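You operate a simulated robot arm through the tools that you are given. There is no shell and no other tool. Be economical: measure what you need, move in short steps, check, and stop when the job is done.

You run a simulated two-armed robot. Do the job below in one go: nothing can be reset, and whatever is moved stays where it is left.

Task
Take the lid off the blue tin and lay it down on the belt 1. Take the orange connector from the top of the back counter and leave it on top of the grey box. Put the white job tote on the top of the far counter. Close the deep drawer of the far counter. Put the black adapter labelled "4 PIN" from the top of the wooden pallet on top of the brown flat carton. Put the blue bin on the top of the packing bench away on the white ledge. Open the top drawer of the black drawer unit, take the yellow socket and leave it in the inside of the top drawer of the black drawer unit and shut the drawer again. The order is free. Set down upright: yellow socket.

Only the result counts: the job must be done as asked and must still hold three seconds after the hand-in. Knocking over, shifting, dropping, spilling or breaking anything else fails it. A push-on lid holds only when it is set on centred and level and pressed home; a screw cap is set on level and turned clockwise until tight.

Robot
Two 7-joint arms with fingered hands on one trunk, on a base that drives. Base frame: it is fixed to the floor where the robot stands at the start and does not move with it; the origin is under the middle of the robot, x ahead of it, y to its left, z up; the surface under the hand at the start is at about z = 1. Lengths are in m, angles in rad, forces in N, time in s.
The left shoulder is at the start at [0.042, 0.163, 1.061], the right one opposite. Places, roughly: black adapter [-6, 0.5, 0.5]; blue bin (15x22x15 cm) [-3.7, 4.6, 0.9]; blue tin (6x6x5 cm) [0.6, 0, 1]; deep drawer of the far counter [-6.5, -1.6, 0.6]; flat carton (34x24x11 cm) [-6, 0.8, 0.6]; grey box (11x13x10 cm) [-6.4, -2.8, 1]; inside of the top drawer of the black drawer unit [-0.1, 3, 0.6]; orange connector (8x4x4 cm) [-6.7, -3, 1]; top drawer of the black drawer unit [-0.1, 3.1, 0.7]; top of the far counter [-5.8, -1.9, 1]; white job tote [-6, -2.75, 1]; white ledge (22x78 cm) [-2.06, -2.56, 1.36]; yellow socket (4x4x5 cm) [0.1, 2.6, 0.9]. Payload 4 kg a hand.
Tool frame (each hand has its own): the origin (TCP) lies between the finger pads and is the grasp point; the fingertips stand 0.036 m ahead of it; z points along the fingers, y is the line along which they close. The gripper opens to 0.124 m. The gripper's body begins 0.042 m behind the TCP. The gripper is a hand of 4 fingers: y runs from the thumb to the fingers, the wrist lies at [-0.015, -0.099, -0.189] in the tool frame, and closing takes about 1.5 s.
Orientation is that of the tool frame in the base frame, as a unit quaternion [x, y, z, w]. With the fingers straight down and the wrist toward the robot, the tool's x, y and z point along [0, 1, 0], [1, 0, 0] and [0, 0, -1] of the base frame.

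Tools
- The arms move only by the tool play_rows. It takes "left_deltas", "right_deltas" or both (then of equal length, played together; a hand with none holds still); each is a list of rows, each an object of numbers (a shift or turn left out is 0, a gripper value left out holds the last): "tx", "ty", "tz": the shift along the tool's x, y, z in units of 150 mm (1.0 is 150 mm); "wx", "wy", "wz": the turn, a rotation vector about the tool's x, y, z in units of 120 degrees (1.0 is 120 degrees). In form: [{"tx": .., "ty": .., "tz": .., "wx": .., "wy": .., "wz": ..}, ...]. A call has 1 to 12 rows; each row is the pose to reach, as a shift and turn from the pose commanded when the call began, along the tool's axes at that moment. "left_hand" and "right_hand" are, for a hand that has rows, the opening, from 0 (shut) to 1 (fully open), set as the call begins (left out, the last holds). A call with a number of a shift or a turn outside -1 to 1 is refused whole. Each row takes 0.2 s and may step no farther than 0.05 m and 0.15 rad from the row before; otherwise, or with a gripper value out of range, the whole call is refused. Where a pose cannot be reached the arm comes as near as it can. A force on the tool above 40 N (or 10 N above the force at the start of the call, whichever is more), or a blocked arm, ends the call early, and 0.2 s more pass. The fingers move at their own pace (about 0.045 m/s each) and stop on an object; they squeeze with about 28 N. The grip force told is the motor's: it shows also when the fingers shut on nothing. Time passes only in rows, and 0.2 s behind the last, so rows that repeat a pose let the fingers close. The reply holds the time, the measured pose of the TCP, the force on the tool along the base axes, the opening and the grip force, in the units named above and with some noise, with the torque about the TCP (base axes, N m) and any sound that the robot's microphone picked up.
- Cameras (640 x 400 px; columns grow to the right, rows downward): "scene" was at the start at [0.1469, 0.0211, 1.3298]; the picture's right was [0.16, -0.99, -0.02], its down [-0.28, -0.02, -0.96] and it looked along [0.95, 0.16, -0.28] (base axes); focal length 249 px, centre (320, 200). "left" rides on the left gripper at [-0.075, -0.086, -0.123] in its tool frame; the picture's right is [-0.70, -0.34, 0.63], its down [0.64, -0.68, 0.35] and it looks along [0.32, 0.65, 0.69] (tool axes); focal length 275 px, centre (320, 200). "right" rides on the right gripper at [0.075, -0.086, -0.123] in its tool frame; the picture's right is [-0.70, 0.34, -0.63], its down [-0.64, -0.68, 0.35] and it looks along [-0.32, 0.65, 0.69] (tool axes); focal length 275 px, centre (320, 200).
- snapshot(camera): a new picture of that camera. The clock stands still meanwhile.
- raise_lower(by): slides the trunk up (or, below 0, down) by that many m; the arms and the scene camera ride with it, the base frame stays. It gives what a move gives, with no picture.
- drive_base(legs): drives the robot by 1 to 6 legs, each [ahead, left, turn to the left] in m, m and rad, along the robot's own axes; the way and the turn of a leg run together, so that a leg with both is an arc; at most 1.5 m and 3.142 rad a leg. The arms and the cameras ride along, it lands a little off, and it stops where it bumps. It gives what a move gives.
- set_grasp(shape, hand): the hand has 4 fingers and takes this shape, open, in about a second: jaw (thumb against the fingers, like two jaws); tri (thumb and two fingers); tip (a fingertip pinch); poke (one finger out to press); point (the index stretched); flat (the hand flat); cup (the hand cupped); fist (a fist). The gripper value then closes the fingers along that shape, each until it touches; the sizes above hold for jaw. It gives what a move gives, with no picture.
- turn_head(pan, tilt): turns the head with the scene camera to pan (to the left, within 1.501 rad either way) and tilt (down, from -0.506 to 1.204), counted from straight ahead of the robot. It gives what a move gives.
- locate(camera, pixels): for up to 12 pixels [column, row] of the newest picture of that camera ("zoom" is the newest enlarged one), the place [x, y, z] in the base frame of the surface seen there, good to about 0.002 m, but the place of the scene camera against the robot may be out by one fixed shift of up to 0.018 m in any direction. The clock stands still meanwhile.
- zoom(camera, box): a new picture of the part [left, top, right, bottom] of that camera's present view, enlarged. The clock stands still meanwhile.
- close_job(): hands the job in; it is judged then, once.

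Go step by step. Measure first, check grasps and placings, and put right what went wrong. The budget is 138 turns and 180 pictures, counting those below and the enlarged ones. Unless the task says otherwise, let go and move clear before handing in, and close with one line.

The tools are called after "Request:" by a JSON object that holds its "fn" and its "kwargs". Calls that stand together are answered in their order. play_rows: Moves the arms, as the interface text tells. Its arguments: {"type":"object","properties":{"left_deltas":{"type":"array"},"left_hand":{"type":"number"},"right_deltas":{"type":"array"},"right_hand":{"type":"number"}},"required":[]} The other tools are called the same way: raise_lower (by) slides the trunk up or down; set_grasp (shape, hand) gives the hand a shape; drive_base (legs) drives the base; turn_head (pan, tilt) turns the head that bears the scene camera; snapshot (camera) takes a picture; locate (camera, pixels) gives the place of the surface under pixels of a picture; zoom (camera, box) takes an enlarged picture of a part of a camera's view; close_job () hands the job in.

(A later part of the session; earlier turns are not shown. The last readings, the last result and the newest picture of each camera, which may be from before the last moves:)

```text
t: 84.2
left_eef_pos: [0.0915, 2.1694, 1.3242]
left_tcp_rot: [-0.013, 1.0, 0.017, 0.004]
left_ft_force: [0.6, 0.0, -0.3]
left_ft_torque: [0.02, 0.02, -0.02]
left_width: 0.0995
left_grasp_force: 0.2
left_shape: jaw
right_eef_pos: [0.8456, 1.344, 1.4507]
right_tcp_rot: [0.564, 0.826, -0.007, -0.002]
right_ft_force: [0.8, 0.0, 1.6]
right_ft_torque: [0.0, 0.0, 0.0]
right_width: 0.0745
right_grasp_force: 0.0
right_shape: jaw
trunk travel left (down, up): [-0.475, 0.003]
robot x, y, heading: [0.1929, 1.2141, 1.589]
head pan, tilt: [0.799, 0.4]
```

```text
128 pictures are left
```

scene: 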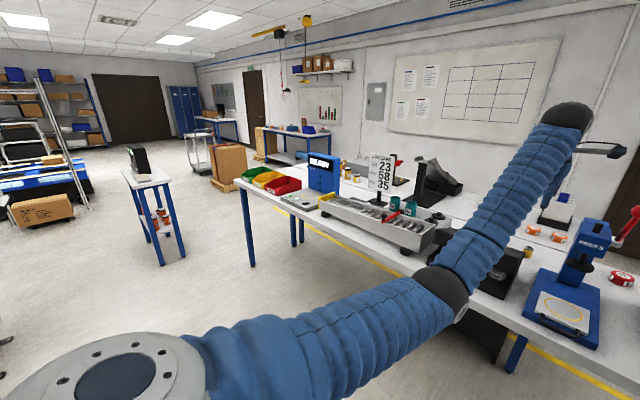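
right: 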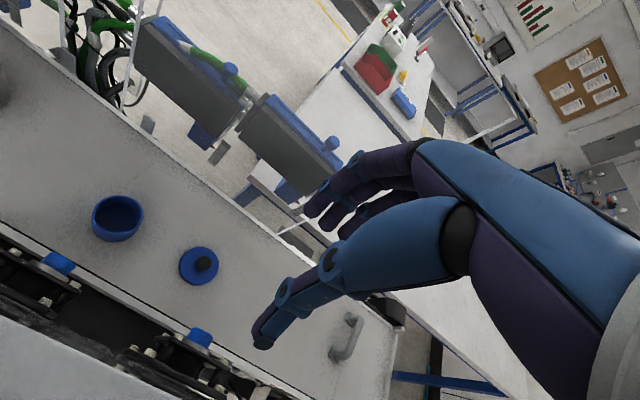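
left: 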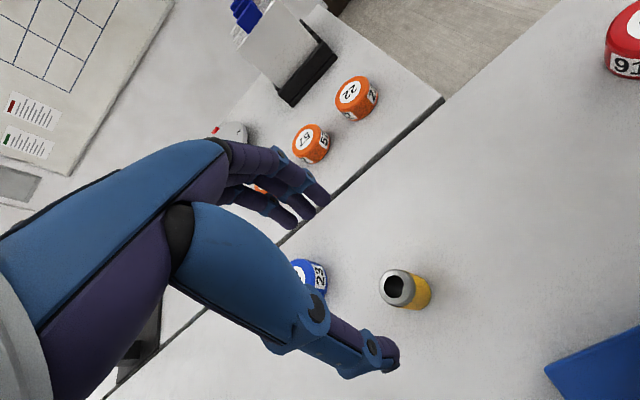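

Check the gap between the small table and big table, and zoom on the toolbox to make sure it's fine.

Request:
{"fn": "turn_head", "kwargs": {"pan": -0.5, "tilt": 0.4}}

Request:
{"fn": "snapshot", "kwargs": {"camera": "scene"}}

Request:
{"fn": "zoom", "kwargs": {"camera": "scene", "box": [0, 150, 240, 320]}}

Request:
{"fn": "locate", "kwargs": {"camera": "scene", "pixels": [[290, 190], [337, 375], [310, 300], [405, 325], [465, 290], [465, 210], [430, 165], [560, 250], [555, 210], [420, 280], [340, 200], [310, 180]]}}

```text
t: 85.7
left_eef_pos: [0.0908, 2.1706, 1.3248]
left_tcp_rot: [-0.012, 1.0, 0.017, 0.004]
left_ft_force: [0.7, -0.1, -1.1]
left_ft_torque: [0.0, -0.01, 0.01]
left_width: 0.0994
left_grasp_force: 0.1
left_shape: jaw
right_eef_pos: [0.8436, 1.3448, 1.4511]
right_tcp_rot: [0.564, 0.826, -0.007, -0.001]
right_ft_force: [0.0, -0.7, -0.5]
right_ft_torque: [0.02, -0.01, 0.0]
right_width: 0.0746
right_grasp_force: 0.1
right_shape: jaw
trunk travel left (down, up): [-0.475, 0.003]
robot x, y, heading: [0.1924, 1.2118, 1.587]
head pan, tilt: [-0.499, 0.4]
```

```text
127 pictures are left
```

scene: 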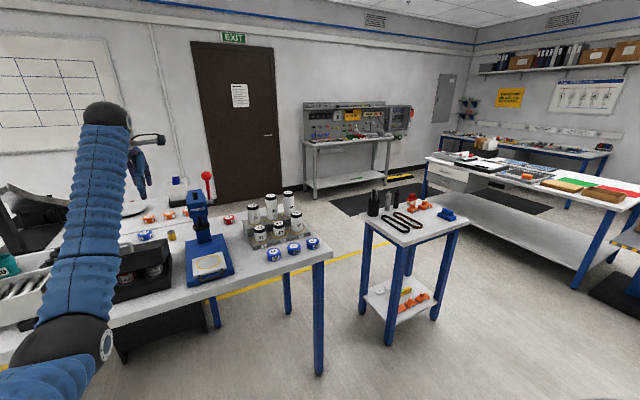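

```text
2.35 times, centred on (120, 235) of scene
```

zoom: 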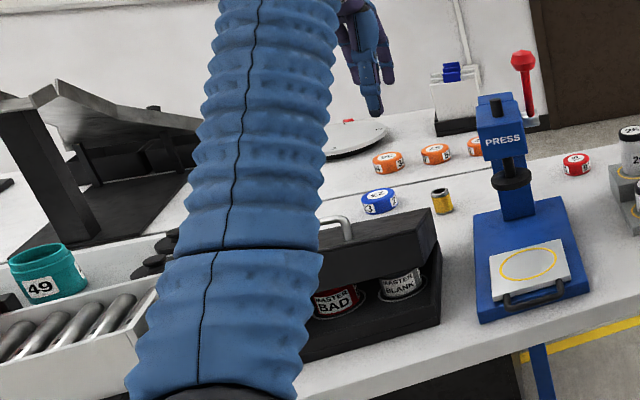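

```text
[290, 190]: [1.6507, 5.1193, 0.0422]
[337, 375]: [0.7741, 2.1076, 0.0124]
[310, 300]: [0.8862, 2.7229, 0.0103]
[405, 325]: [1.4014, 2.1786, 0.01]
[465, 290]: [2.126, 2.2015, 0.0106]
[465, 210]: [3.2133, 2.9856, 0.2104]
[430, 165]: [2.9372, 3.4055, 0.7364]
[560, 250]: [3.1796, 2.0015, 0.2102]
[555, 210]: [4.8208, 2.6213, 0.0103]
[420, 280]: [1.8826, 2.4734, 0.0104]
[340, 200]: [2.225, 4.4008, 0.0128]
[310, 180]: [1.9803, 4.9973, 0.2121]
```

Trouble: the toolbox lid now stands ajar (masters visible inside), caught by the forearm. See it from straight ahead before moving.

Request:
{"fn": "turn_head", "kwargs": {"pan": 0.1, "tilt": 0.5}}

Request:
{"fn": "snapshot", "kwargs": {"camera": "scene"}}

Request:
{"fn": "snapshot", "kwargs": {"camera": "left"}}

```text
t: 86.7
left_eef_pos: [0.0909, 2.1717, 1.3239]
left_tcp_rot: [-0.013, 1.0, 0.017, 0.004]
left_ft_force: [0.0, -0.9, -0.8]
left_ft_torque: [0.01, -0.01, 0.03]
left_width: 0.0995
left_grasp_force: 0.1
left_shape: jaw
right_eef_pos: [0.8439, 1.3452, 1.4497]
right_tcp_rot: [0.565, 0.825, -0.006, -0.001]
right_ft_force: [0.5, -0.1, -0.3]
right_ft_torque: [-0.01, -0.04, 0.0]
right_width: 0.0745
right_grasp_force: 0.1
right_shape: jaw
trunk travel left (down, up): [-0.475, 0.003]
robot x, y, heading: [0.1897, 1.2139, 1.59]
head pan, tilt: [0.099, 0.499]
```

```text
125 pictures are left
```

scene: 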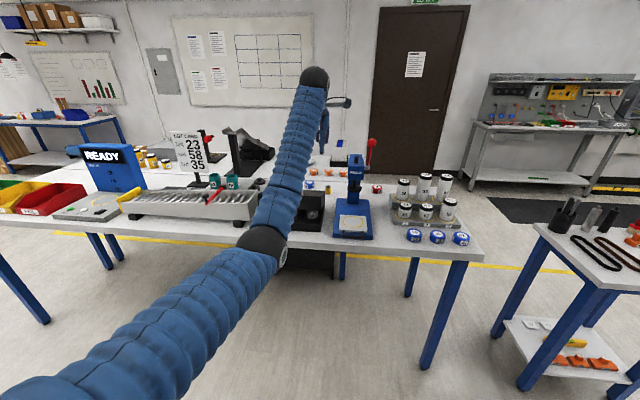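

```text
124 pictures are left
```

left: 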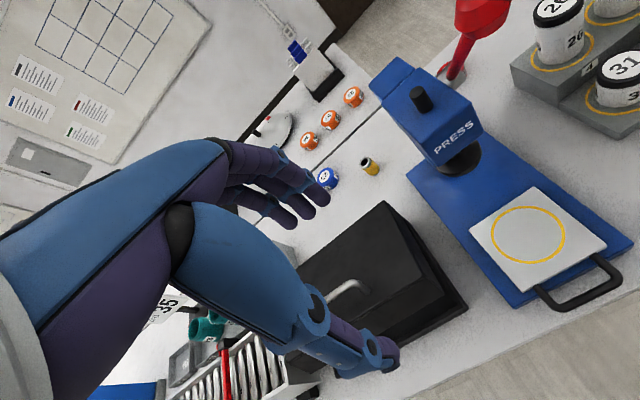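

The lid stands up a bit at its front edge on its own. I'll measure its plane, then press it shut gently with the left hand.

Request:
{"fn": "zoom", "kwargs": {"camera": "left", "box": [270, 180, 480, 380]}}

Request:
{"fn": "locate", "kwargs": {"camera": "left", "pixels": [[388, 205], [430, 275], [405, 250], [370, 240], [320, 275], [380, 305], [420, 320], [350, 285], [465, 305], [440, 300]]}}

```text
2.00 times, centred on (375, 280) of left
```

zoom: 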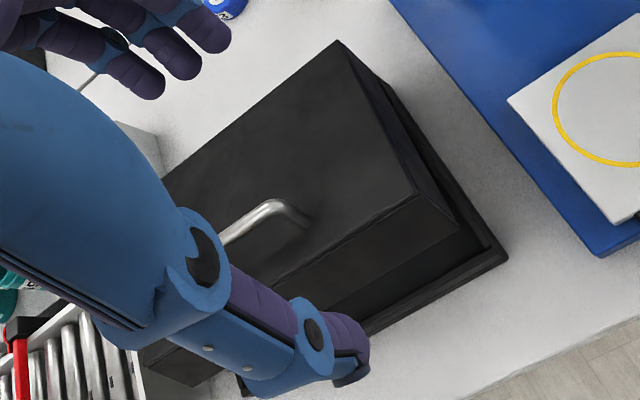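

```text
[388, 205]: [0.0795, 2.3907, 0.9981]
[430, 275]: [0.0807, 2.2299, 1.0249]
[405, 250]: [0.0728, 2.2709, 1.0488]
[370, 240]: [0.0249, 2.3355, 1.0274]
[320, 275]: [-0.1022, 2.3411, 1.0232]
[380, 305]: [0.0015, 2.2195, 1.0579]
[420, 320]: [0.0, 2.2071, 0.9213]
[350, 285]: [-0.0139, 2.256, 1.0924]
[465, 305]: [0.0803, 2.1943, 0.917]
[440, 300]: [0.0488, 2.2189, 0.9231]
```

Lid front edge is at z≈1.065 (closed top ≈1.002). Close the left fingers and press it down near (0.04,2.24).

Request:
{"fn": "drive_base", "kwargs": {"legs": [[0.07, 0, 0]]}}

Request:
{"fn": "play_rows", "kwargs": {"left_deltas": [{"tx": 0.17, "tz": 0.2}, {"tx": 0.33, "tz": 0.4}, {"tx": 0.33, "tz": 0.6}, {"tx": 0.33, "tz": 0.8}, {"tx": 0.33, "tz": 1.0}, {"tx": 0.33, "tz": 1.0}, {"tx": 0.33, "tz": 1.0}], "left_hand": 0}}

Request:
{"fn": "snapshot", "kwargs": {"camera": "left"}}

Request:
{"fn": "snapshot", "kwargs": {"camera": "scene"}}

```text
t: 87.7
left_eef_pos: [0.0898, 2.2416, 1.3229]
left_tcp_rot: [-0.012, 1.0, 0.017, 0.004]
left_ft_force: [0.0, -0.8, -0.4]
left_ft_torque: [-0.02, 0.01, -0.03]
left_width: 0.0994
left_grasp_force: 0.0
left_shape: jaw
right_eef_pos: [0.8432, 1.4147, 1.4501]
right_tcp_rot: [0.564, 0.825, -0.008, -0.001]
right_ft_force: [0.2, -0.1, -0.3]
right_ft_torque: [0.0, 0.0, 0.01]
right_width: 0.0742
right_grasp_force: 0.0
right_shape: jaw
trunk travel left (down, up): [-0.475, 0.003]
robot x, y, heading: [0.1901, 1.2823, 1.585]
head pan, tilt: [0.099, 0.499]
```

```text
t: 89.3
left_eef_pos: [0.0417, 2.2446, 1.1741]
left_tcp_rot: [-0.013, 1.0, 0.017, 0.004]
left_ft_force: [0.4, -0.6, 0.6]
left_ft_torque: [-0.01, 0.0, 0.02]
left_width: 0.0001
left_grasp_force: 25.3
left_shape: jaw
right_eef_pos: [0.8435, 1.4138, 1.45]
right_tcp_rot: [0.564, 0.826, -0.007, -0.001]
right_ft_force: [0.1, 0.6, -0.4]
right_ft_torque: [0.03, 0.02, -0.02]
right_width: 0.0742
right_grasp_force: 0.0
right_shape: jaw
trunk travel left (down, up): [-0.475, 0.003]
robot x, y, heading: [0.1884, 1.2831, 1.589]
head pan, tilt: [0.099, 0.499]
```

```text
122 pictures are left
```

left: 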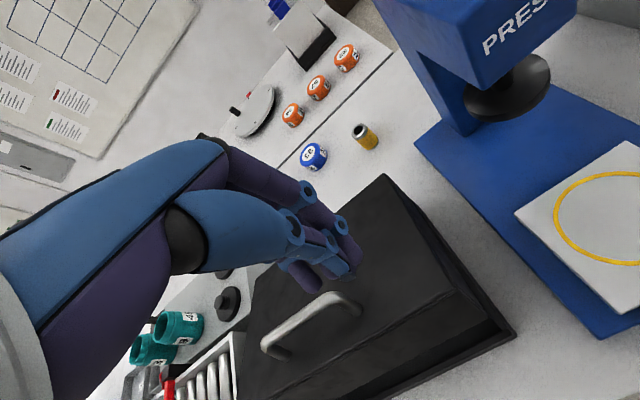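

```text
121 pictures are left
```

scene: 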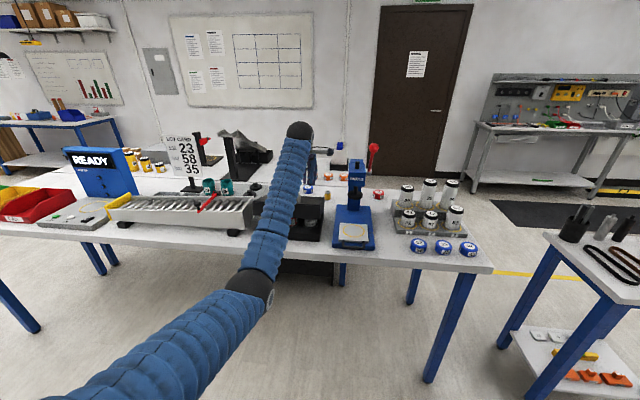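

Fingers are over the lid's front right part. Press down slowly.

Request:
{"fn": "play_rows", "kwargs": {"left_deltas": [{"tz": 0.2}, {"tz": 0.4}, {"tz": 0.5}, {"tz": 0.58}, {"tz": 0.66}, {"tz": 0.72}, {"tz": 0.78}, {"tz": 0.82}, {"tz": 0.86}]}}

Request:
{"fn": "snapshot", "kwargs": {"camera": "left"}}

Request:
{"fn": "snapshot", "kwargs": {"camera": "scene"}}

```text
t: 91.3
left_eef_pos: [0.0425, 2.2488, 1.0445]
left_tcp_rot: [-0.014, 1.0, 0.018, 0.004]
left_ft_force: [0.1, -0.2, -0.3]
left_ft_torque: [-0.02, 0.01, 0.03]
left_width: 0.0
left_grasp_force: 28.3
left_shape: jaw
right_eef_pos: [0.8434, 1.4143, 1.4504]
right_tcp_rot: [0.565, 0.825, -0.007, -0.001]
right_ft_force: [0.3, -0.5, 0.4]
right_ft_torque: [0.04, 0.02, 0.03]
right_width: 0.0742
right_grasp_force: 0.1
right_shape: jaw
trunk travel left (down, up): [-0.475, 0.003]
robot x, y, heading: [0.194, 1.2824, 1.586]
head pan, tilt: [0.099, 0.499]
```

```text
120 pictures are left
```

left: 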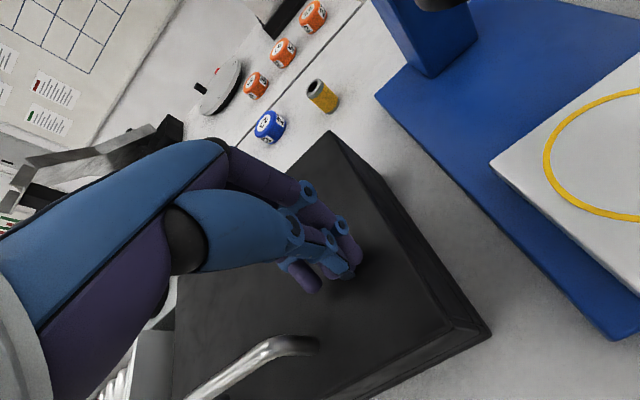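

```text
119 pictures are left
```

scene: 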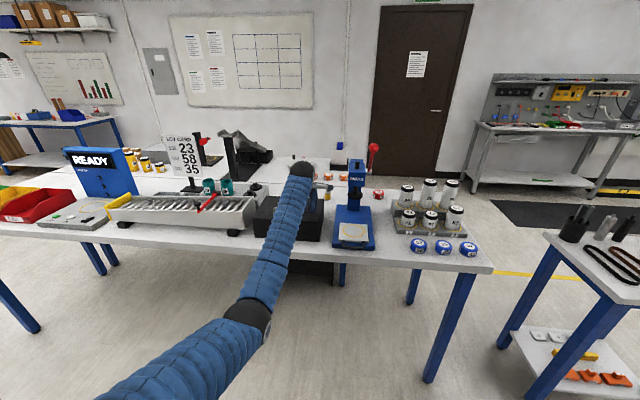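

The lid followed down, nearly shut. Press slightly more until it seats.

Request:
{"fn": "play_rows", "kwargs": {"left_deltas": [{"tz": 0.02}, {"tz": 0.04}, {"tz": 0.06}, {"tz": 0.07}]}}

Request:
{"fn": "zoom", "kwargs": {"camera": "left", "box": [300, 120, 500, 400]}}

Request:
{"fn": "locate", "kwargs": {"camera": "left", "pixels": [[330, 140], [440, 300], [470, 330], [400, 330], [380, 180], [430, 380]]}}

```text
t: 92.3
left_eef_pos: [0.043, 2.2488, 1.0382]
left_tcp_rot: [-0.013, 1.0, 0.021, 0.004]
left_ft_force: [-0.3, 8.7, 29.6]
left_ft_torque: [0.42, -0.05, 0.01]
left_width: 0.0
left_grasp_force: 28.1
left_shape: jaw
right_eef_pos: [0.8427, 1.4121, 1.4505]
right_tcp_rot: [0.564, 0.826, -0.006, -0.002]
right_ft_force: [0.4, 0.1, -0.3]
right_ft_torque: [0.0, 0.02, -0.05]
right_width: 0.0747
right_grasp_force: 0.1
right_shape: jaw
trunk travel left (down, up): [-0.475, 0.003]
robot x, y, heading: [0.1878, 1.2831, 1.582]
head pan, tilt: [0.099, 0.499]
```

```text
1.43 times, centred on (400, 260) of left
```

zoom: 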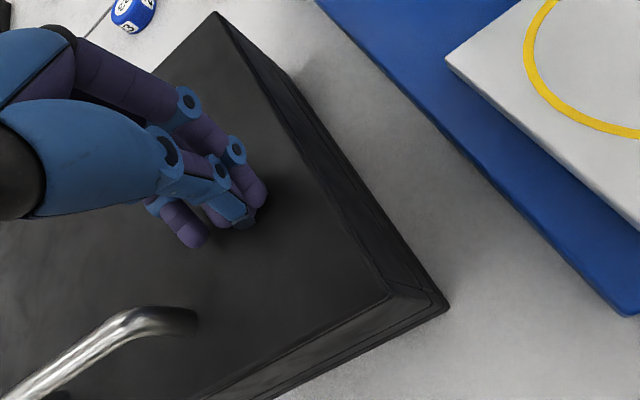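

```text
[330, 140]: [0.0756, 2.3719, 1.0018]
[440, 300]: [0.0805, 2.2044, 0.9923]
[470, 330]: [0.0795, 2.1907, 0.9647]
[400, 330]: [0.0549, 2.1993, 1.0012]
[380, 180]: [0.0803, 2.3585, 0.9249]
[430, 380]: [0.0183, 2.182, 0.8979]
```

The lid is shut again (top 1.0015, flush). Lift the hand well clear, turn left to face −x, then go round the small table.

Request:
{"fn": "play_rows", "kwargs": {"left_deltas": [{"tz": -0.3}, {"tz": -0.6}, {"tz": -0.9}, {"tz": -1}]}}

Request:
{"fn": "play_rows", "kwargs": {"left_deltas": [{"tz": -0.3}, {"tz": -0.6}, {"tz": -0.9}, {"tz": -1}]}}

Request:
{"fn": "play_rows", "kwargs": {"left_deltas": [{"tz": -0.3, "ty": -0.2}, {"tz": -0.6, "ty": -0.4}, {"tz": -0.9, "ty": -0.6}, {"tz": -1, "ty": -0.8}]}}

Request:
{"fn": "turn_head", "kwargs": {"pan": -0.1, "tilt": 0.5}}

Request:
{"fn": "zoom", "kwargs": {"camera": "scene", "box": [200, 120, 420, 260]}}

Request:
{"fn": "drive_base", "kwargs": {"legs": [[0, 0, 0.8], [0, 0, 0.76], [-1.0, 0, 0], [-0.95, 0, 0]]}}

Request:
{"fn": "turn_head", "kwargs": {"pan": -1.2, "tilt": 0.5}}

Request:
{"fn": "snapshot", "kwargs": {"camera": "scene"}}

```text
t: 93.3
left_eef_pos: [0.0421, 2.242, 1.1833]
left_tcp_rot: [-0.013, 1.0, 0.018, 0.004]
left_ft_force: [0.6, 0.6, -0.8]
left_ft_torque: [0.01, 0.01, -0.05]
left_width: 0.0
left_grasp_force: 28.0
left_shape: jaw
right_eef_pos: [0.8438, 1.4137, 1.4515]
right_tcp_rot: [0.564, 0.826, -0.007, -0.001]
right_ft_force: [-0.3, 0.0, 0.2]
right_ft_torque: [0.01, 0.03, 0.0]
right_width: 0.0742
right_grasp_force: 0.0
right_shape: jaw
trunk travel left (down, up): [-0.475, 0.003]
robot x, y, heading: [0.1909, 1.2854, 1.587]
head pan, tilt: [0.099, 0.499]
```

```text
t: 94.3
left_eef_pos: [0.0401, 2.2363, 1.3326]
left_tcp_rot: [-0.013, 1.0, 0.018, 0.005]
left_ft_force: [-0.4, -0.2, 0.5]
left_ft_torque: [0.03, 0.03, -0.03]
left_width: 0.0
left_grasp_force: 27.9
left_shape: jaw
right_eef_pos: [0.8432, 1.4144, 1.4506]
right_tcp_rot: [0.565, 0.825, -0.006, -0.001]
right_ft_force: [-0.3, -0.5, -0.6]
right_ft_torque: [0.01, 0.01, 0.0]
right_width: 0.0743
right_grasp_force: 0.0
right_shape: jaw
trunk travel left (down, up): [-0.475, 0.003]
robot x, y, heading: [0.1894, 1.282, 1.585]
head pan, tilt: [0.099, 0.499]
```

```text
refused: row 1 steps farther than a row can; nothing moved
```

```text
t: 95.0
left_eef_pos: [0.0391, 2.2378, 1.331]
left_tcp_rot: [-0.013, 1.0, 0.017, 0.005]
left_ft_force: [0.0, 0.2, -0.4]
left_ft_torque: [0.03, -0.01, -0.04]
left_width: 0.0002
left_grasp_force: 27.8
left_shape: jaw
right_eef_pos: [0.843, 1.4133, 1.4499]
right_tcp_rot: [0.564, 0.826, -0.006, -0.002]
right_ft_force: [-0.3, 0.7, 0.1]
right_ft_torque: [0.01, -0.02, -0.02]
right_width: 0.0742
right_grasp_force: 0.1
right_shape: jaw
trunk travel left (down, up): [-0.475, 0.003]
robot x, y, heading: [0.193, 1.2826, 1.59]
head pan, tilt: [-0.099, 0.499]
```

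```text
2.86 times, centred on (310, 190) of scene
```

zoom: 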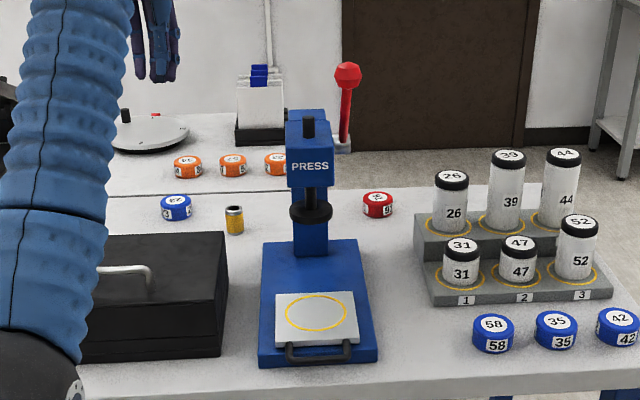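

```text
t: 108.8
left_eef_pos: [1.1811, 1.1445, 1.3326]
left_tcp_rot: [-0.705, 0.709, 0.015, -0.01]
left_ft_force: [0.0, 0.9, -1.1]
left_ft_torque: [0.03, -0.03, -0.03]
left_width: 0.0
left_grasp_force: 27.8
left_shape: jaw
right_eef_pos: [2.0306, 1.9213, 1.451]
right_tcp_rot: [-0.169, 0.986, -0.006, 0.003]
right_ft_force: [-1.3, -1.3, -0.1]
right_ft_torque: [0.02, 0.0, -0.03]
right_width: 0.0743
right_grasp_force: 0.0
right_shape: jaw
trunk travel left (down, up): [-0.475, 0.003]
robot x, y, heading: [2.1382, 1.2626, 3.123]
head pan, tilt: [-0.099, 0.499]
```

```text
t: 110.2
left_eef_pos: [1.1814, 1.1436, 1.3306]
left_tcp_rot: [-0.705, 0.709, 0.015, -0.009]
left_ft_force: [-0.5, 0.2, -0.8]
left_ft_torque: [-0.01, 0.01, 0.0]
left_width: 0.0001
left_grasp_force: 28.0
left_shape: jaw
right_eef_pos: [2.0301, 1.9217, 1.4487]
right_tcp_rot: [-0.17, 0.985, -0.006, 0.004]
right_ft_force: [0.3, -0.5, 0.1]
right_ft_torque: [-0.02, 0.02, -0.01]
right_width: 0.0747
right_grasp_force: 0.0
right_shape: jaw
trunk travel left (down, up): [-0.475, 0.003]
robot x, y, heading: [2.1408, 1.2667, 3.126]
head pan, tilt: [-1.201, 0.499]
```

```text
116 pictures are left
```

scene: 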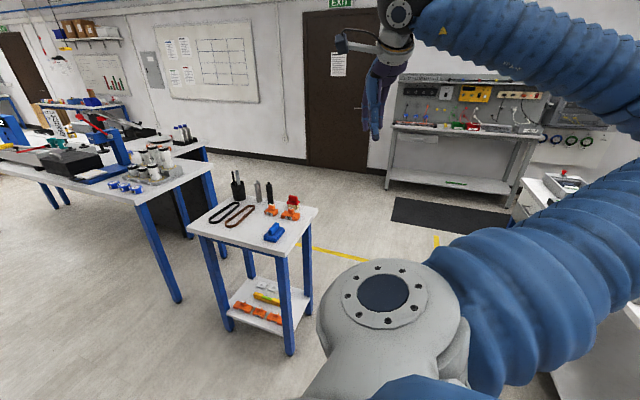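

Way is clear: strafe (to my right) to y≈3.3, then go ahead to x≈1.0.

Request:
{"fn": "drive_base", "kwargs": {"legs": [[0, -1.0, 0], [0, -0.9, 0], [0, 0, 0.02], [0.6, 0, 0], [0.45, 0, 0]]}}

Request:
{"fn": "turn_head", "kwargs": {"pan": 0.2, "tilt": 0.6}}

Request:
{"fn": "snapshot", "kwargs": {"camera": "scene"}}

```text
t: 125.3
left_eef_pos: [0.1648, 3.0356, 1.3305]
left_tcp_rot: [-0.705, 0.709, 0.015, -0.009]
left_ft_force: [0.0, 0.1, -0.1]
left_ft_torque: [0.02, -0.04, 0.05]
left_width: 0.0
left_grasp_force: 28.0
left_shape: jaw
right_eef_pos: [1.0149, 3.8107, 1.4497]
right_tcp_rot: [-0.169, 0.986, -0.007, 0.004]
right_ft_force: [0.0, 0.3, -0.4]
right_ft_torque: [-0.03, -0.02, 0.02]
right_width: 0.0744
right_grasp_force: 0.1
right_shape: jaw
trunk travel left (down, up): [-0.475, 0.003]
robot x, y, heading: [1.127, 3.1541, 3.126]
head pan, tilt: [-1.201, 0.499]
```

```text
t: 126.8
left_eef_pos: [0.166, 3.0355, 1.3319]
left_tcp_rot: [-0.705, 0.709, 0.016, -0.01]
left_ft_force: [-0.5, -0.1, 0.1]
left_ft_torque: [0.04, -0.04, 0.01]
left_width: 0.0001
left_grasp_force: 28.0
left_shape: jaw
right_eef_pos: [1.0151, 3.8113, 1.4504]
right_tcp_rot: [-0.168, 0.986, -0.005, 0.004]
right_ft_force: [-0.2, -0.6, 0.2]
right_ft_torque: [-0.02, -0.01, -0.03]
right_width: 0.0745
right_grasp_force: 0.1
right_shape: jaw
trunk travel left (down, up): [-0.475, 0.003]
robot x, y, heading: [1.1206, 3.1543, 3.126]
head pan, tilt: [0.201, 0.6]
```

```text
115 pictures are left
```

scene: 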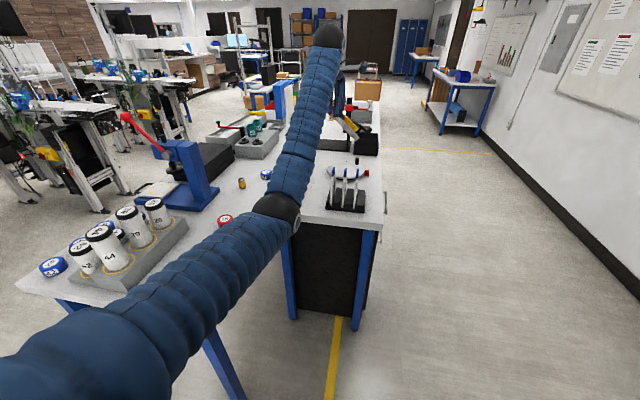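

The drawer unit's handle faces +y at (385,200). Now approach to (0.8,3.15) and turn left toward the socket at (241,183).

Request:
{"fn": "drive_base", "kwargs": {"legs": [[0.32, 0, 0], [0, 0, 0.55]]}}

Request:
{"fn": "turn_head", "kwargs": {"pan": 0.1, "tilt": 0.7}}

Request:
{"fn": "snapshot", "kwargs": {"camera": "scene"}}

Request:
{"fn": "snapshot", "kwargs": {"camera": "left"}}

```text
t: 130.5
left_eef_pos: [0.0601, 2.5454, 1.3318]
left_tcp_rot: [0.874, -0.486, -0.013, 0.013]
left_ft_force: [0.3, -0.1, 0.5]
left_ft_torque: [-0.01, -0.03, -0.02]
left_width: 0.0
left_grasp_force: 27.6
left_shape: jaw
right_eef_pos: [0.363, 3.6565, 1.4506]
right_tcp_rot: [-0.436, 0.9, -0.005, 0.005]
right_ft_force: [-0.3, -0.1, 0.4]
right_ft_torque: [0.01, -0.02, 0.01]
right_width: 0.074
right_grasp_force: 0.2
right_shape: jaw
trunk travel left (down, up): [-0.475, 0.003]
robot x, y, heading: [0.8059, 3.1618, -2.592]
head pan, tilt: [0.201, 0.6]
```

```text
t: 131.2
left_eef_pos: [0.0587, 2.5452, 1.3319]
left_tcp_rot: [0.874, -0.486, -0.012, 0.013]
left_ft_force: [-0.1, 0.2, 0.6]
left_ft_torque: [-0.03, 0.02, 0.01]
left_width: 0.0
left_grasp_force: 27.7
left_shape: jaw
right_eef_pos: [0.3627, 3.6551, 1.4519]
right_tcp_rot: [-0.436, 0.9, -0.004, 0.005]
right_ft_force: [0.8, 0.1, -0.6]
right_ft_torque: [-0.01, 0.0, -0.01]
right_width: 0.0743
right_grasp_force: 0.1
right_shape: jaw
trunk travel left (down, up): [-0.475, 0.003]
robot x, y, heading: [0.8059, 3.1581, -2.593]
head pan, tilt: [0.099, 0.7]
```

```text
114 pictures are left
```

scene: 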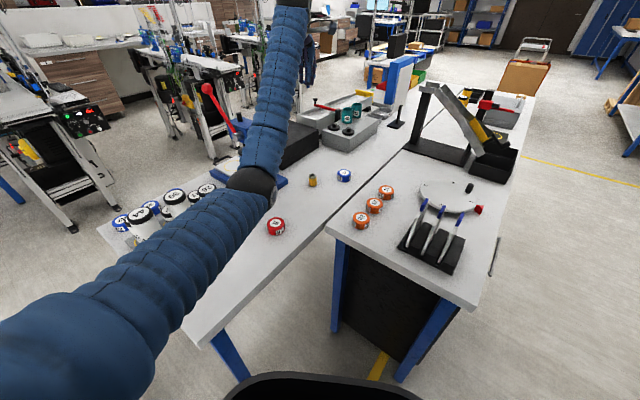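

```text
113 pictures are left
```

left: 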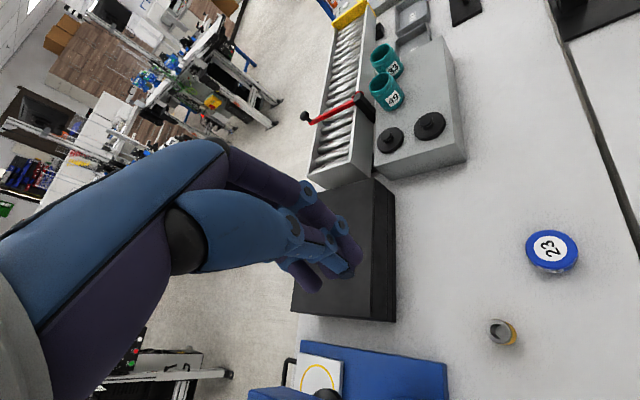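

Good view; the path for the forearm is clear on this side. Open the hand, centre over the socket and descend 0.15 twice.

Request:
{"fn": "play_rows", "kwargs": {"left_deltas": [{"tx": -0.06, "ty": -0.24}, {"tx": -0.06, "ty": -0.24, "tz": 0.25}, {"tx": -0.06, "ty": -0.24, "tz": 0.5}, {"tx": -0.06, "ty": -0.24, "tz": 0.75}, {"tx": -0.06, "ty": -0.24, "tz": 1}, {"tx": -0.06, "ty": -0.24, "tz": 1}], "left_hand": 0.8}}

Request:
{"fn": "snapshot", "kwargs": {"camera": "left"}}

Request:
{"fn": "snapshot", "kwargs": {"camera": "scene"}}

```text
t: 132.6
left_eef_pos: [0.0782, 2.5694, 1.1827]
left_tcp_rot: [0.874, -0.486, -0.012, 0.013]
left_ft_force: [-0.5, -0.3, 0.1]
left_ft_torque: [-0.01, -0.03, 0.0]
left_width: 0.0992
left_grasp_force: 0.0
left_shape: jaw
right_eef_pos: [0.3647, 3.6565, 1.4501]
right_tcp_rot: [-0.436, 0.9, -0.004, 0.005]
right_ft_force: [-0.6, 0.5, 0.2]
right_ft_torque: [-0.02, -0.01, 0.0]
right_width: 0.0743
right_grasp_force: 0.1
right_shape: jaw
trunk travel left (down, up): [-0.475, 0.003]
robot x, y, heading: [0.8037, 3.1579, -2.595]
head pan, tilt: [0.099, 0.7]
```

```text
112 pictures are left
```

left: 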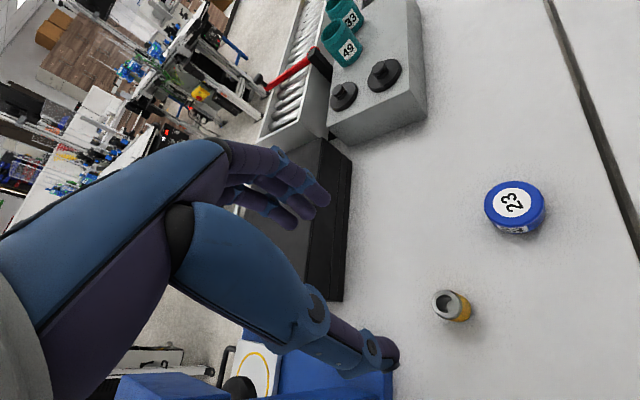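

```text
111 pictures are left
```

scene: 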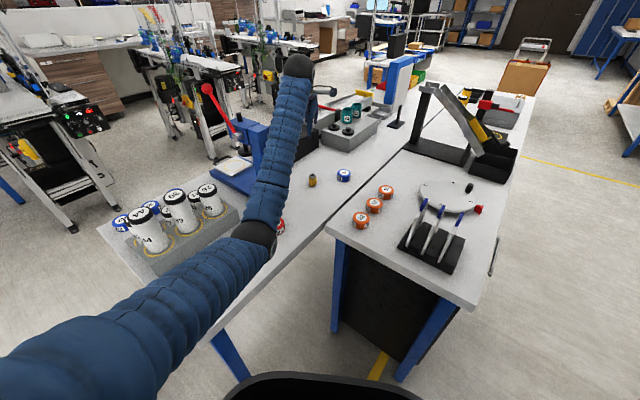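

The elbow is close to the red ring at (281,226); measure both.

Request:
{"fn": "locate", "kwargs": {"camera": "scene", "pixels": [[281, 226], [255, 240], [268, 225], [230, 265], [265, 190], [225, 205]]}}

Request:
{"fn": "locate", "kwargs": {"camera": "left", "pixels": [[433, 305], [459, 300], [446, 292], [447, 318]]}}

```text
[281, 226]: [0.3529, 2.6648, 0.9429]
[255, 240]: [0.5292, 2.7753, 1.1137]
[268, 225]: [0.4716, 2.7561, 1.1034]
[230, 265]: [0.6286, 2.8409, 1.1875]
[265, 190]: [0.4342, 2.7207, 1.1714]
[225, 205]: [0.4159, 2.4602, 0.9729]
```

```text
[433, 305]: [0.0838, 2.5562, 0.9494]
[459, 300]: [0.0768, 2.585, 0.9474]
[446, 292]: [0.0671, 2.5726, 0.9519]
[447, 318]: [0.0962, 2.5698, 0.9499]
```

Socket centre (0.082,2.571). To keep the elbow high over the ring, back up 3 cm so the arm stretches, then descend in steps.

Request:
{"fn": "drive_base", "kwargs": {"legs": [[-0.035, 0, 0]]}}

Request:
{"fn": "play_rows", "kwargs": {"left_deltas": [{"ty": 0.2, "tz": 0.1}, {"ty": 0.2, "tz": 0.3}, {"ty": 0.2, "tz": 0.5}, {"ty": 0.2, "tz": 0.7}]}}

Request:
{"fn": "snapshot", "kwargs": {"camera": "scene"}}

Request:
{"fn": "snapshot", "kwargs": {"camera": "left"}}

```text
t: 133.4
left_eef_pos: [0.1061, 2.5841, 1.1779]
left_tcp_rot: [0.875, -0.484, -0.012, 0.012]
left_ft_force: [-0.6, 0.6, -0.1]
left_ft_torque: [0.03, -0.05, -0.05]
left_width: 0.0993
left_grasp_force: 0.0
left_shape: jaw
right_eef_pos: [0.39, 3.6718, 1.45]
right_tcp_rot: [-0.436, 0.9, -0.004, 0.007]
right_ft_force: [-0.5, -0.1, -0.3]
right_ft_torque: [0.01, -0.02, -0.01]
right_width: 0.0745
right_grasp_force: 0.0
right_shape: jaw
trunk travel left (down, up): [-0.475, 0.003]
robot x, y, heading: [0.8333, 3.1775, -2.595]
head pan, tilt: [0.099, 0.7]
```

```text
t: 134.4
left_eef_pos: [0.0764, 2.5669, 1.0722]
left_tcp_rot: [0.875, -0.484, -0.011, 0.013]
left_ft_force: [0.3, 0.0, -0.6]
left_ft_torque: [-0.01, 0.0, 0.04]
left_width: 0.0993
left_grasp_force: 0.0
left_shape: jaw
right_eef_pos: [0.3903, 3.672, 1.4508]
right_tcp_rot: [-0.437, 0.899, -0.005, 0.006]
right_ft_force: [0.4, -0.5, 0.1]
right_ft_torque: [0.03, -0.04, 0.01]
right_width: 0.0745
right_grasp_force: 0.1
right_shape: jaw
trunk travel left (down, up): [-0.475, 0.003]
robot x, y, heading: [0.8357, 3.1762, -2.598]
head pan, tilt: [0.099, 0.7]
```

```text
110 pictures are left
```

scene: 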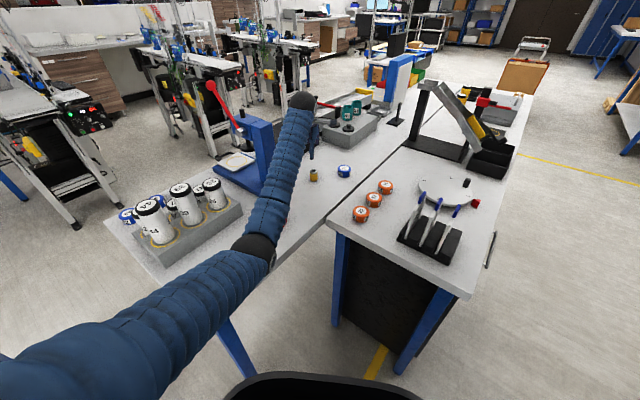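

```text
109 pictures are left
```

left: 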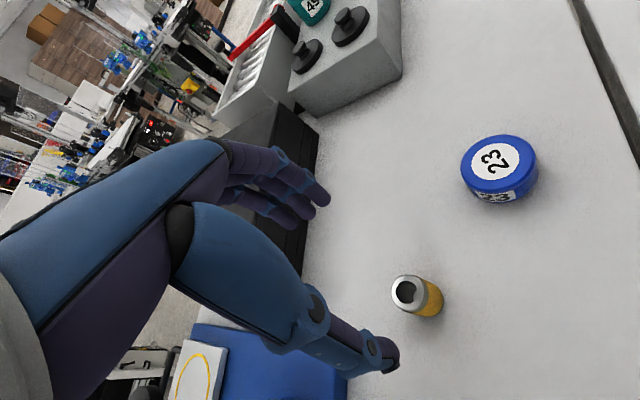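

The red ring is hidden beneath the forearm; measure the forearm height there.

Request:
{"fn": "locate", "kwargs": {"camera": "scene", "pixels": [[265, 215], [270, 200], [262, 245], [280, 180], [278, 225], [288, 215]]}}

Request:
{"fn": "zoom", "kwargs": {"camera": "scene", "box": [200, 130, 360, 280]}}

```text
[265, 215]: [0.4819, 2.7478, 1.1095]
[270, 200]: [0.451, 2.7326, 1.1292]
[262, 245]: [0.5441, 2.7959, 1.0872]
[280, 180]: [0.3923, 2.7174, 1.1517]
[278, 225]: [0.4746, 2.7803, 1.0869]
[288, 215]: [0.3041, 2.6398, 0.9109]
```

```text
2.67 times, centred on (280, 205) of scene
```

zoom: 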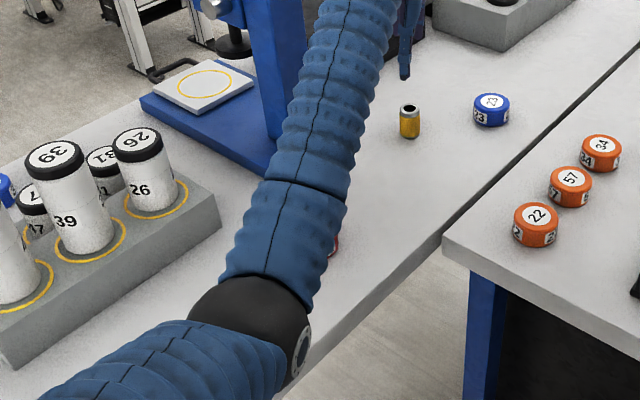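

The forearm would pass too close over the red ring. Raise, move the robot to about (0.70,3.29) and approach from more to the north.

Request:
{"fn": "play_rows", "kwargs": {"left_deltas": [{"tz": -0.3}, {"tz": -0.6}, {"tz": -0.9}]}}

Request:
{"fn": "drive_base", "kwargs": {"legs": [[0, -0.165, 0], [0.055, 0, 0], [0, 0, 0.215]]}}

Request:
{"fn": "snapshot", "kwargs": {"camera": "scene"}}

Request:
{"fn": "snapshot", "kwargs": {"camera": "left"}}

```text
t: 135.2
left_eef_pos: [0.0846, 2.5728, 1.2101]
left_tcp_rot: [0.874, -0.486, -0.013, 0.013]
left_ft_force: [0.5, -0.2, 0.1]
left_ft_torque: [-0.04, -0.01, -0.02]
left_width: 0.0995
left_grasp_force: 0.1
left_shape: jaw
right_eef_pos: [0.3922, 3.6746, 1.4489]
right_tcp_rot: [-0.436, 0.9, -0.005, 0.005]
right_ft_force: [0.4, 0.4, 0.5]
right_ft_torque: [-0.01, 0.01, -0.01]
right_width: 0.0744
right_grasp_force: 0.1
right_shape: jaw
trunk travel left (down, up): [-0.475, 0.003]
robot x, y, heading: [0.834, 3.1767, -2.593]
head pan, tilt: [0.099, 0.7]
```

```text
t: 138.0
left_eef_pos: [0.0959, 2.538, 1.2082]
left_tcp_rot: [0.921, -0.389, -0.01, 0.014]
left_ft_force: [-0.5, 0.4, 0.7]
left_ft_torque: [0.03, 0.0, 0.0]
left_width: 0.0992
left_grasp_force: 0.0
left_shape: jaw
right_eef_pos: [0.1643, 3.6782, 1.449]
right_tcp_rot: [-0.53, 0.848, -0.004, 0.006]
right_ft_force: [-1.2, 0.5, 0.3]
right_ft_torque: [0.05, 0.0, -0.02]
right_width: 0.0747
right_grasp_force: 0.1
right_shape: jaw
trunk travel left (down, up): [-0.475, 0.003]
robot x, y, heading: [0.7009, 3.2892, -2.381]
head pan, tilt: [0.099, 0.7]
```

```text
107 pictures are left
```

scene: 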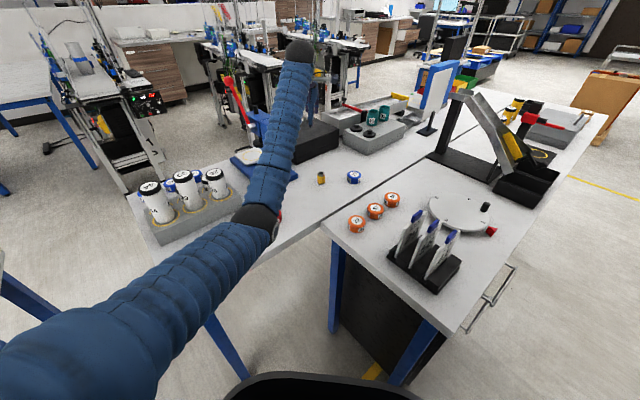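

```text
106 pictures are left
```

left: 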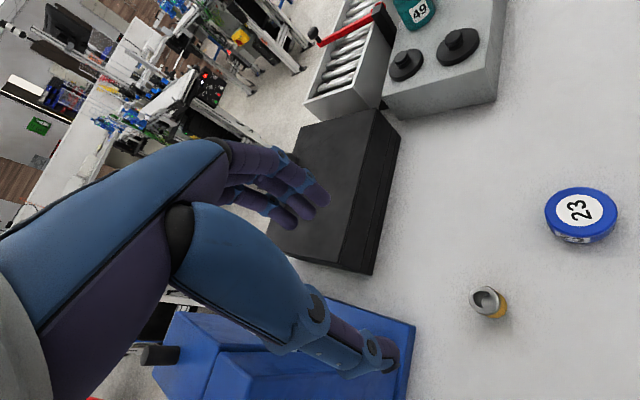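

Shift onto the socket and descend partway, then check forearm vs the red ring at (278,212).

Request:
{"fn": "play_rows", "kwargs": {"left_deltas": [{"tx": -0.22, "ty": -0.09}, {"tx": -0.22, "ty": -0.09, "tz": 0.25}, {"tx": -0.22, "ty": -0.09, "tz": 0.5}, {"tx": -0.22, "ty": -0.09, "tz": 0.75}, {"tx": -0.22, "ty": -0.09, "tz": 1}]}}

Request:
{"fn": "snapshot", "kwargs": {"camera": "left"}}

Request:
{"fn": "zoom", "kwargs": {"camera": "scene", "box": [200, 130, 360, 280]}}

Request:
{"fn": "locate", "kwargs": {"camera": "zoom", "pixels": [[330, 240], [320, 215], [270, 300], [300, 230], [290, 200], [340, 180]]}}

```text
t: 139.2
left_eef_pos: [0.0774, 2.5671, 1.0579]
left_tcp_rot: [0.921, -0.389, -0.01, 0.014]
left_ft_force: [-0.5, 0.1, 0.5]
left_ft_torque: [-0.02, 0.0, 0.0]
left_width: 0.0993
left_grasp_force: 0.0
left_shape: jaw
right_eef_pos: [0.1648, 3.679, 1.4501]
right_tcp_rot: [-0.529, 0.849, -0.004, 0.006]
right_ft_force: [0.6, -0.1, 1.0]
right_ft_torque: [0.03, 0.01, -0.02]
right_width: 0.0745
right_grasp_force: 0.1
right_shape: jaw
trunk travel left (down, up): [-0.475, 0.003]
robot x, y, heading: [0.7038, 3.2907, -2.383]
head pan, tilt: [0.099, 0.7]
```

```text
105 pictures are left
```

left: 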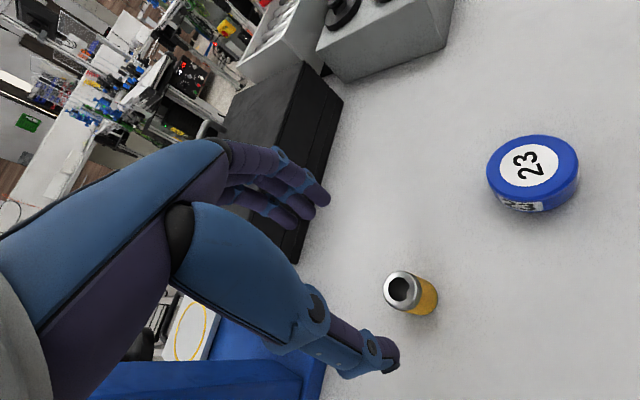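

```text
2.67 times, centred on (280, 205) of scene
```

zoom: 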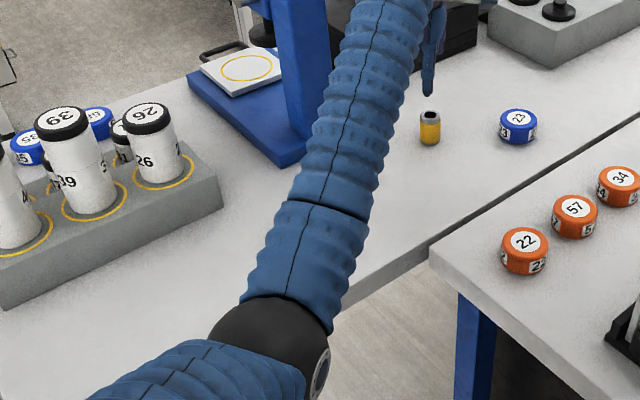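

```text
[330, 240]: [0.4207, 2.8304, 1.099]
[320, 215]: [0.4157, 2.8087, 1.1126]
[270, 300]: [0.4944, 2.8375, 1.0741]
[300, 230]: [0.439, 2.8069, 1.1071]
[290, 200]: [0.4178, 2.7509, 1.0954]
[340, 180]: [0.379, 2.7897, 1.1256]
```

Clear of the red ring now. Descend to z≈0.955.

Request:
{"fn": "play_rows", "kwargs": {"left_deltas": [{"ty": -0.04, "tz": 0.2}, {"ty": -0.04, "tz": 0.4}, {"ty": -0.04, "tz": 0.55}, {"ty": -0.04, "tz": 0.68}]}}

Request:
{"fn": "snapshot", "kwargs": {"camera": "left"}}

Request:
{"fn": "zoom", "kwargs": {"camera": "scene", "box": [200, 130, 360, 280]}}

```text
t: 140.2
left_eef_pos: [0.0787, 2.5693, 0.9552]
left_tcp_rot: [0.921, -0.39, -0.01, 0.015]
left_ft_force: [0.3, -0.1, 0.6]
left_ft_torque: [0.03, -0.01, -0.02]
left_width: 0.0992
left_grasp_force: 0.1
left_shape: jaw
right_eef_pos: [0.1647, 3.6789, 1.4507]
right_tcp_rot: [-0.529, 0.848, -0.004, 0.007]
right_ft_force: [-0.3, 0.4, 0.4]
right_ft_torque: [0.01, -0.02, 0.01]
right_width: 0.0743
right_grasp_force: 0.1
right_shape: jaw
trunk travel left (down, up): [-0.475, 0.003]
robot x, y, heading: [0.7008, 3.285, -2.381]
head pan, tilt: [0.099, 0.7]
```

```text
103 pictures are left
```

left: 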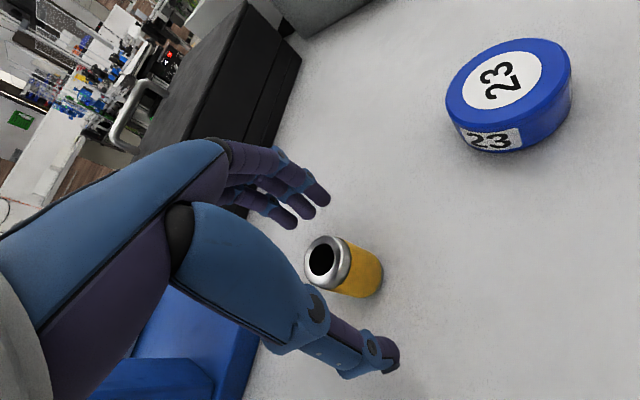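

```text
2.67 times, centred on (280, 205) of scene
```

zoom: 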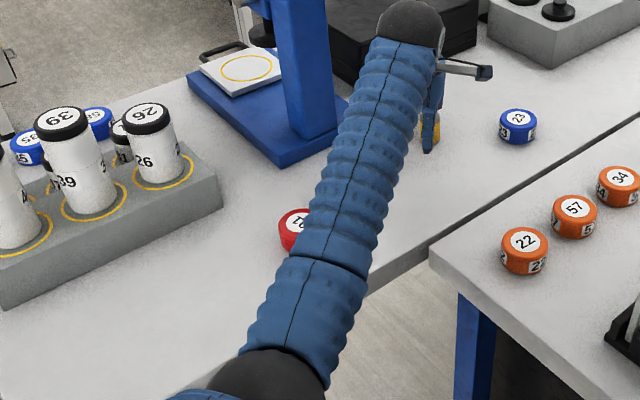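

Socket sits between thumb (380,360) and fingers (315,205). Close.

Request:
{"fn": "play_rows", "kwargs": {"left_deltas": [{"tz": 0.04}, {"tz": 0.04}, {"tz": 0.04}, {"tz": 0.04}, {"tz": 0.04}, {"tz": 0.04}, {"tz": 0.04}], "left_hand": 0}}

Request:
{"fn": "snapshot", "kwargs": {"camera": "left"}}

```text
t: 141.8
left_eef_pos: [0.0788, 2.57, 0.9534]
left_tcp_rot: [0.921, -0.39, -0.01, 0.014]
left_ft_force: [-0.6, -2.3, 10.9]
left_ft_torque: [-0.28, 0.25, 0.01]
left_width: 0.0283
left_grasp_force: 27.9
left_shape: jaw
right_eef_pos: [0.1658, 3.6803, 1.4499]
right_tcp_rot: [-0.53, 0.848, -0.005, 0.006]
right_ft_force: [0.3, -0.3, -0.2]
right_ft_torque: [-0.04, 0.01, 0.03]
right_width: 0.0746
right_grasp_force: 0.0
right_shape: jaw
trunk travel left (down, up): [-0.475, 0.003]
robot x, y, heading: [0.7024, 3.288, -2.384]
head pan, tilt: [0.099, 0.7]
```

```text
101 pictures are left
```

left: 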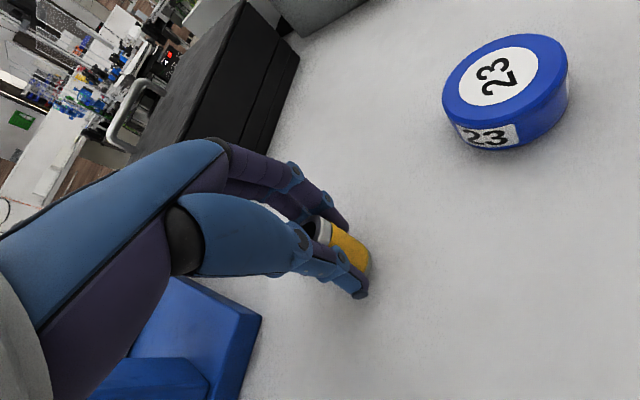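

Held (width 0.028). Lift it in stages and check.

Request:
{"fn": "play_rows", "kwargs": {"left_deltas": [{"tz": -0.1}, {"tz": -0.35}, {"tz": -0.65}, {"tz": -0.95}]}}

Request:
{"fn": "play_rows", "kwargs": {"left_deltas": [{"tz": -0.25}, {"tz": -0.5}, {"tz": -0.75}, {"tz": -1}]}}

Request:
{"fn": "snapshot", "kwargs": {"camera": "left"}}

Request:
{"fn": "snapshot", "kwargs": {"camera": "scene"}}

```text
t: 142.8
left_eef_pos: [0.0844, 2.5723, 1.0942]
left_tcp_rot: [0.921, -0.39, -0.01, 0.014]
left_ft_force: [-0.1, 0.6, -1.3]
left_ft_torque: [-0.01, 0.04, -0.02]
left_width: 0.0273
left_grasp_force: 27.6
left_shape: jaw
right_eef_pos: [0.1648, 3.6795, 1.4496]
right_tcp_rot: [-0.529, 0.849, -0.004, 0.006]
right_ft_force: [-0.7, 0.5, 0.2]
right_ft_torque: [0.0, -0.02, -0.02]
right_width: 0.0744
right_grasp_force: 0.0
right_shape: jaw
trunk travel left (down, up): [-0.475, 0.003]
robot x, y, heading: [0.703, 3.2889, -2.38]
head pan, tilt: [0.099, 0.7]
```

```text
t: 143.8
left_eef_pos: [0.0879, 2.5764, 1.2436]
left_tcp_rot: [0.921, -0.39, -0.011, 0.014]
left_ft_force: [0.4, 0.9, -1.1]
left_ft_torque: [0.0, 0.01, 0.01]
left_width: 0.0274
left_grasp_force: 28.2
left_shape: jaw
right_eef_pos: [0.1651, 3.6798, 1.4502]
right_tcp_rot: [-0.529, 0.848, -0.005, 0.006]
right_ft_force: [0.6, -0.2, 0.1]
right_ft_torque: [0.0, 0.05, -0.01]
right_width: 0.0745
right_grasp_force: 0.2
right_shape: jaw
trunk travel left (down, up): [-0.475, 0.003]
robot x, y, heading: [0.707, 3.291, -2.379]
head pan, tilt: [0.099, 0.7]
```

```text
100 pictures are left
```

left: 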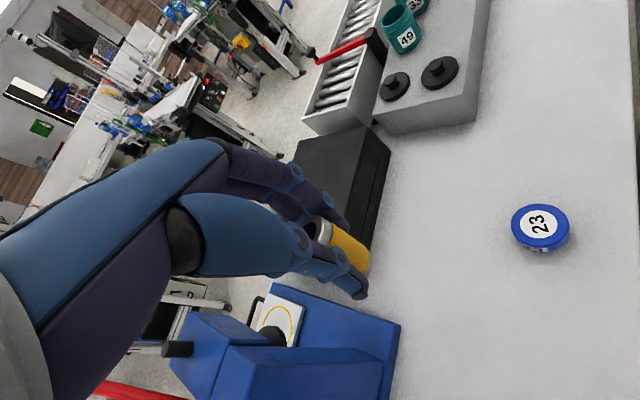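

```text
99 pictures are left
```

scene: 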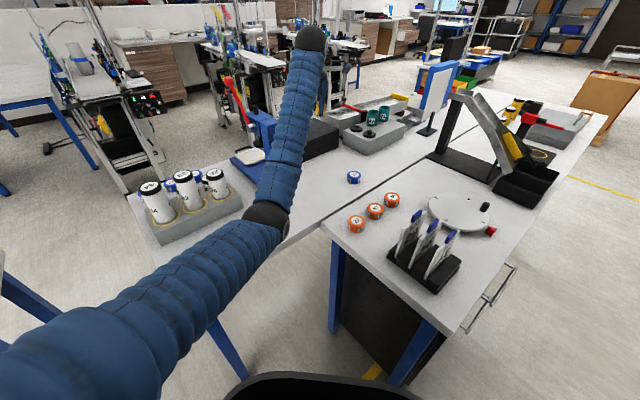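

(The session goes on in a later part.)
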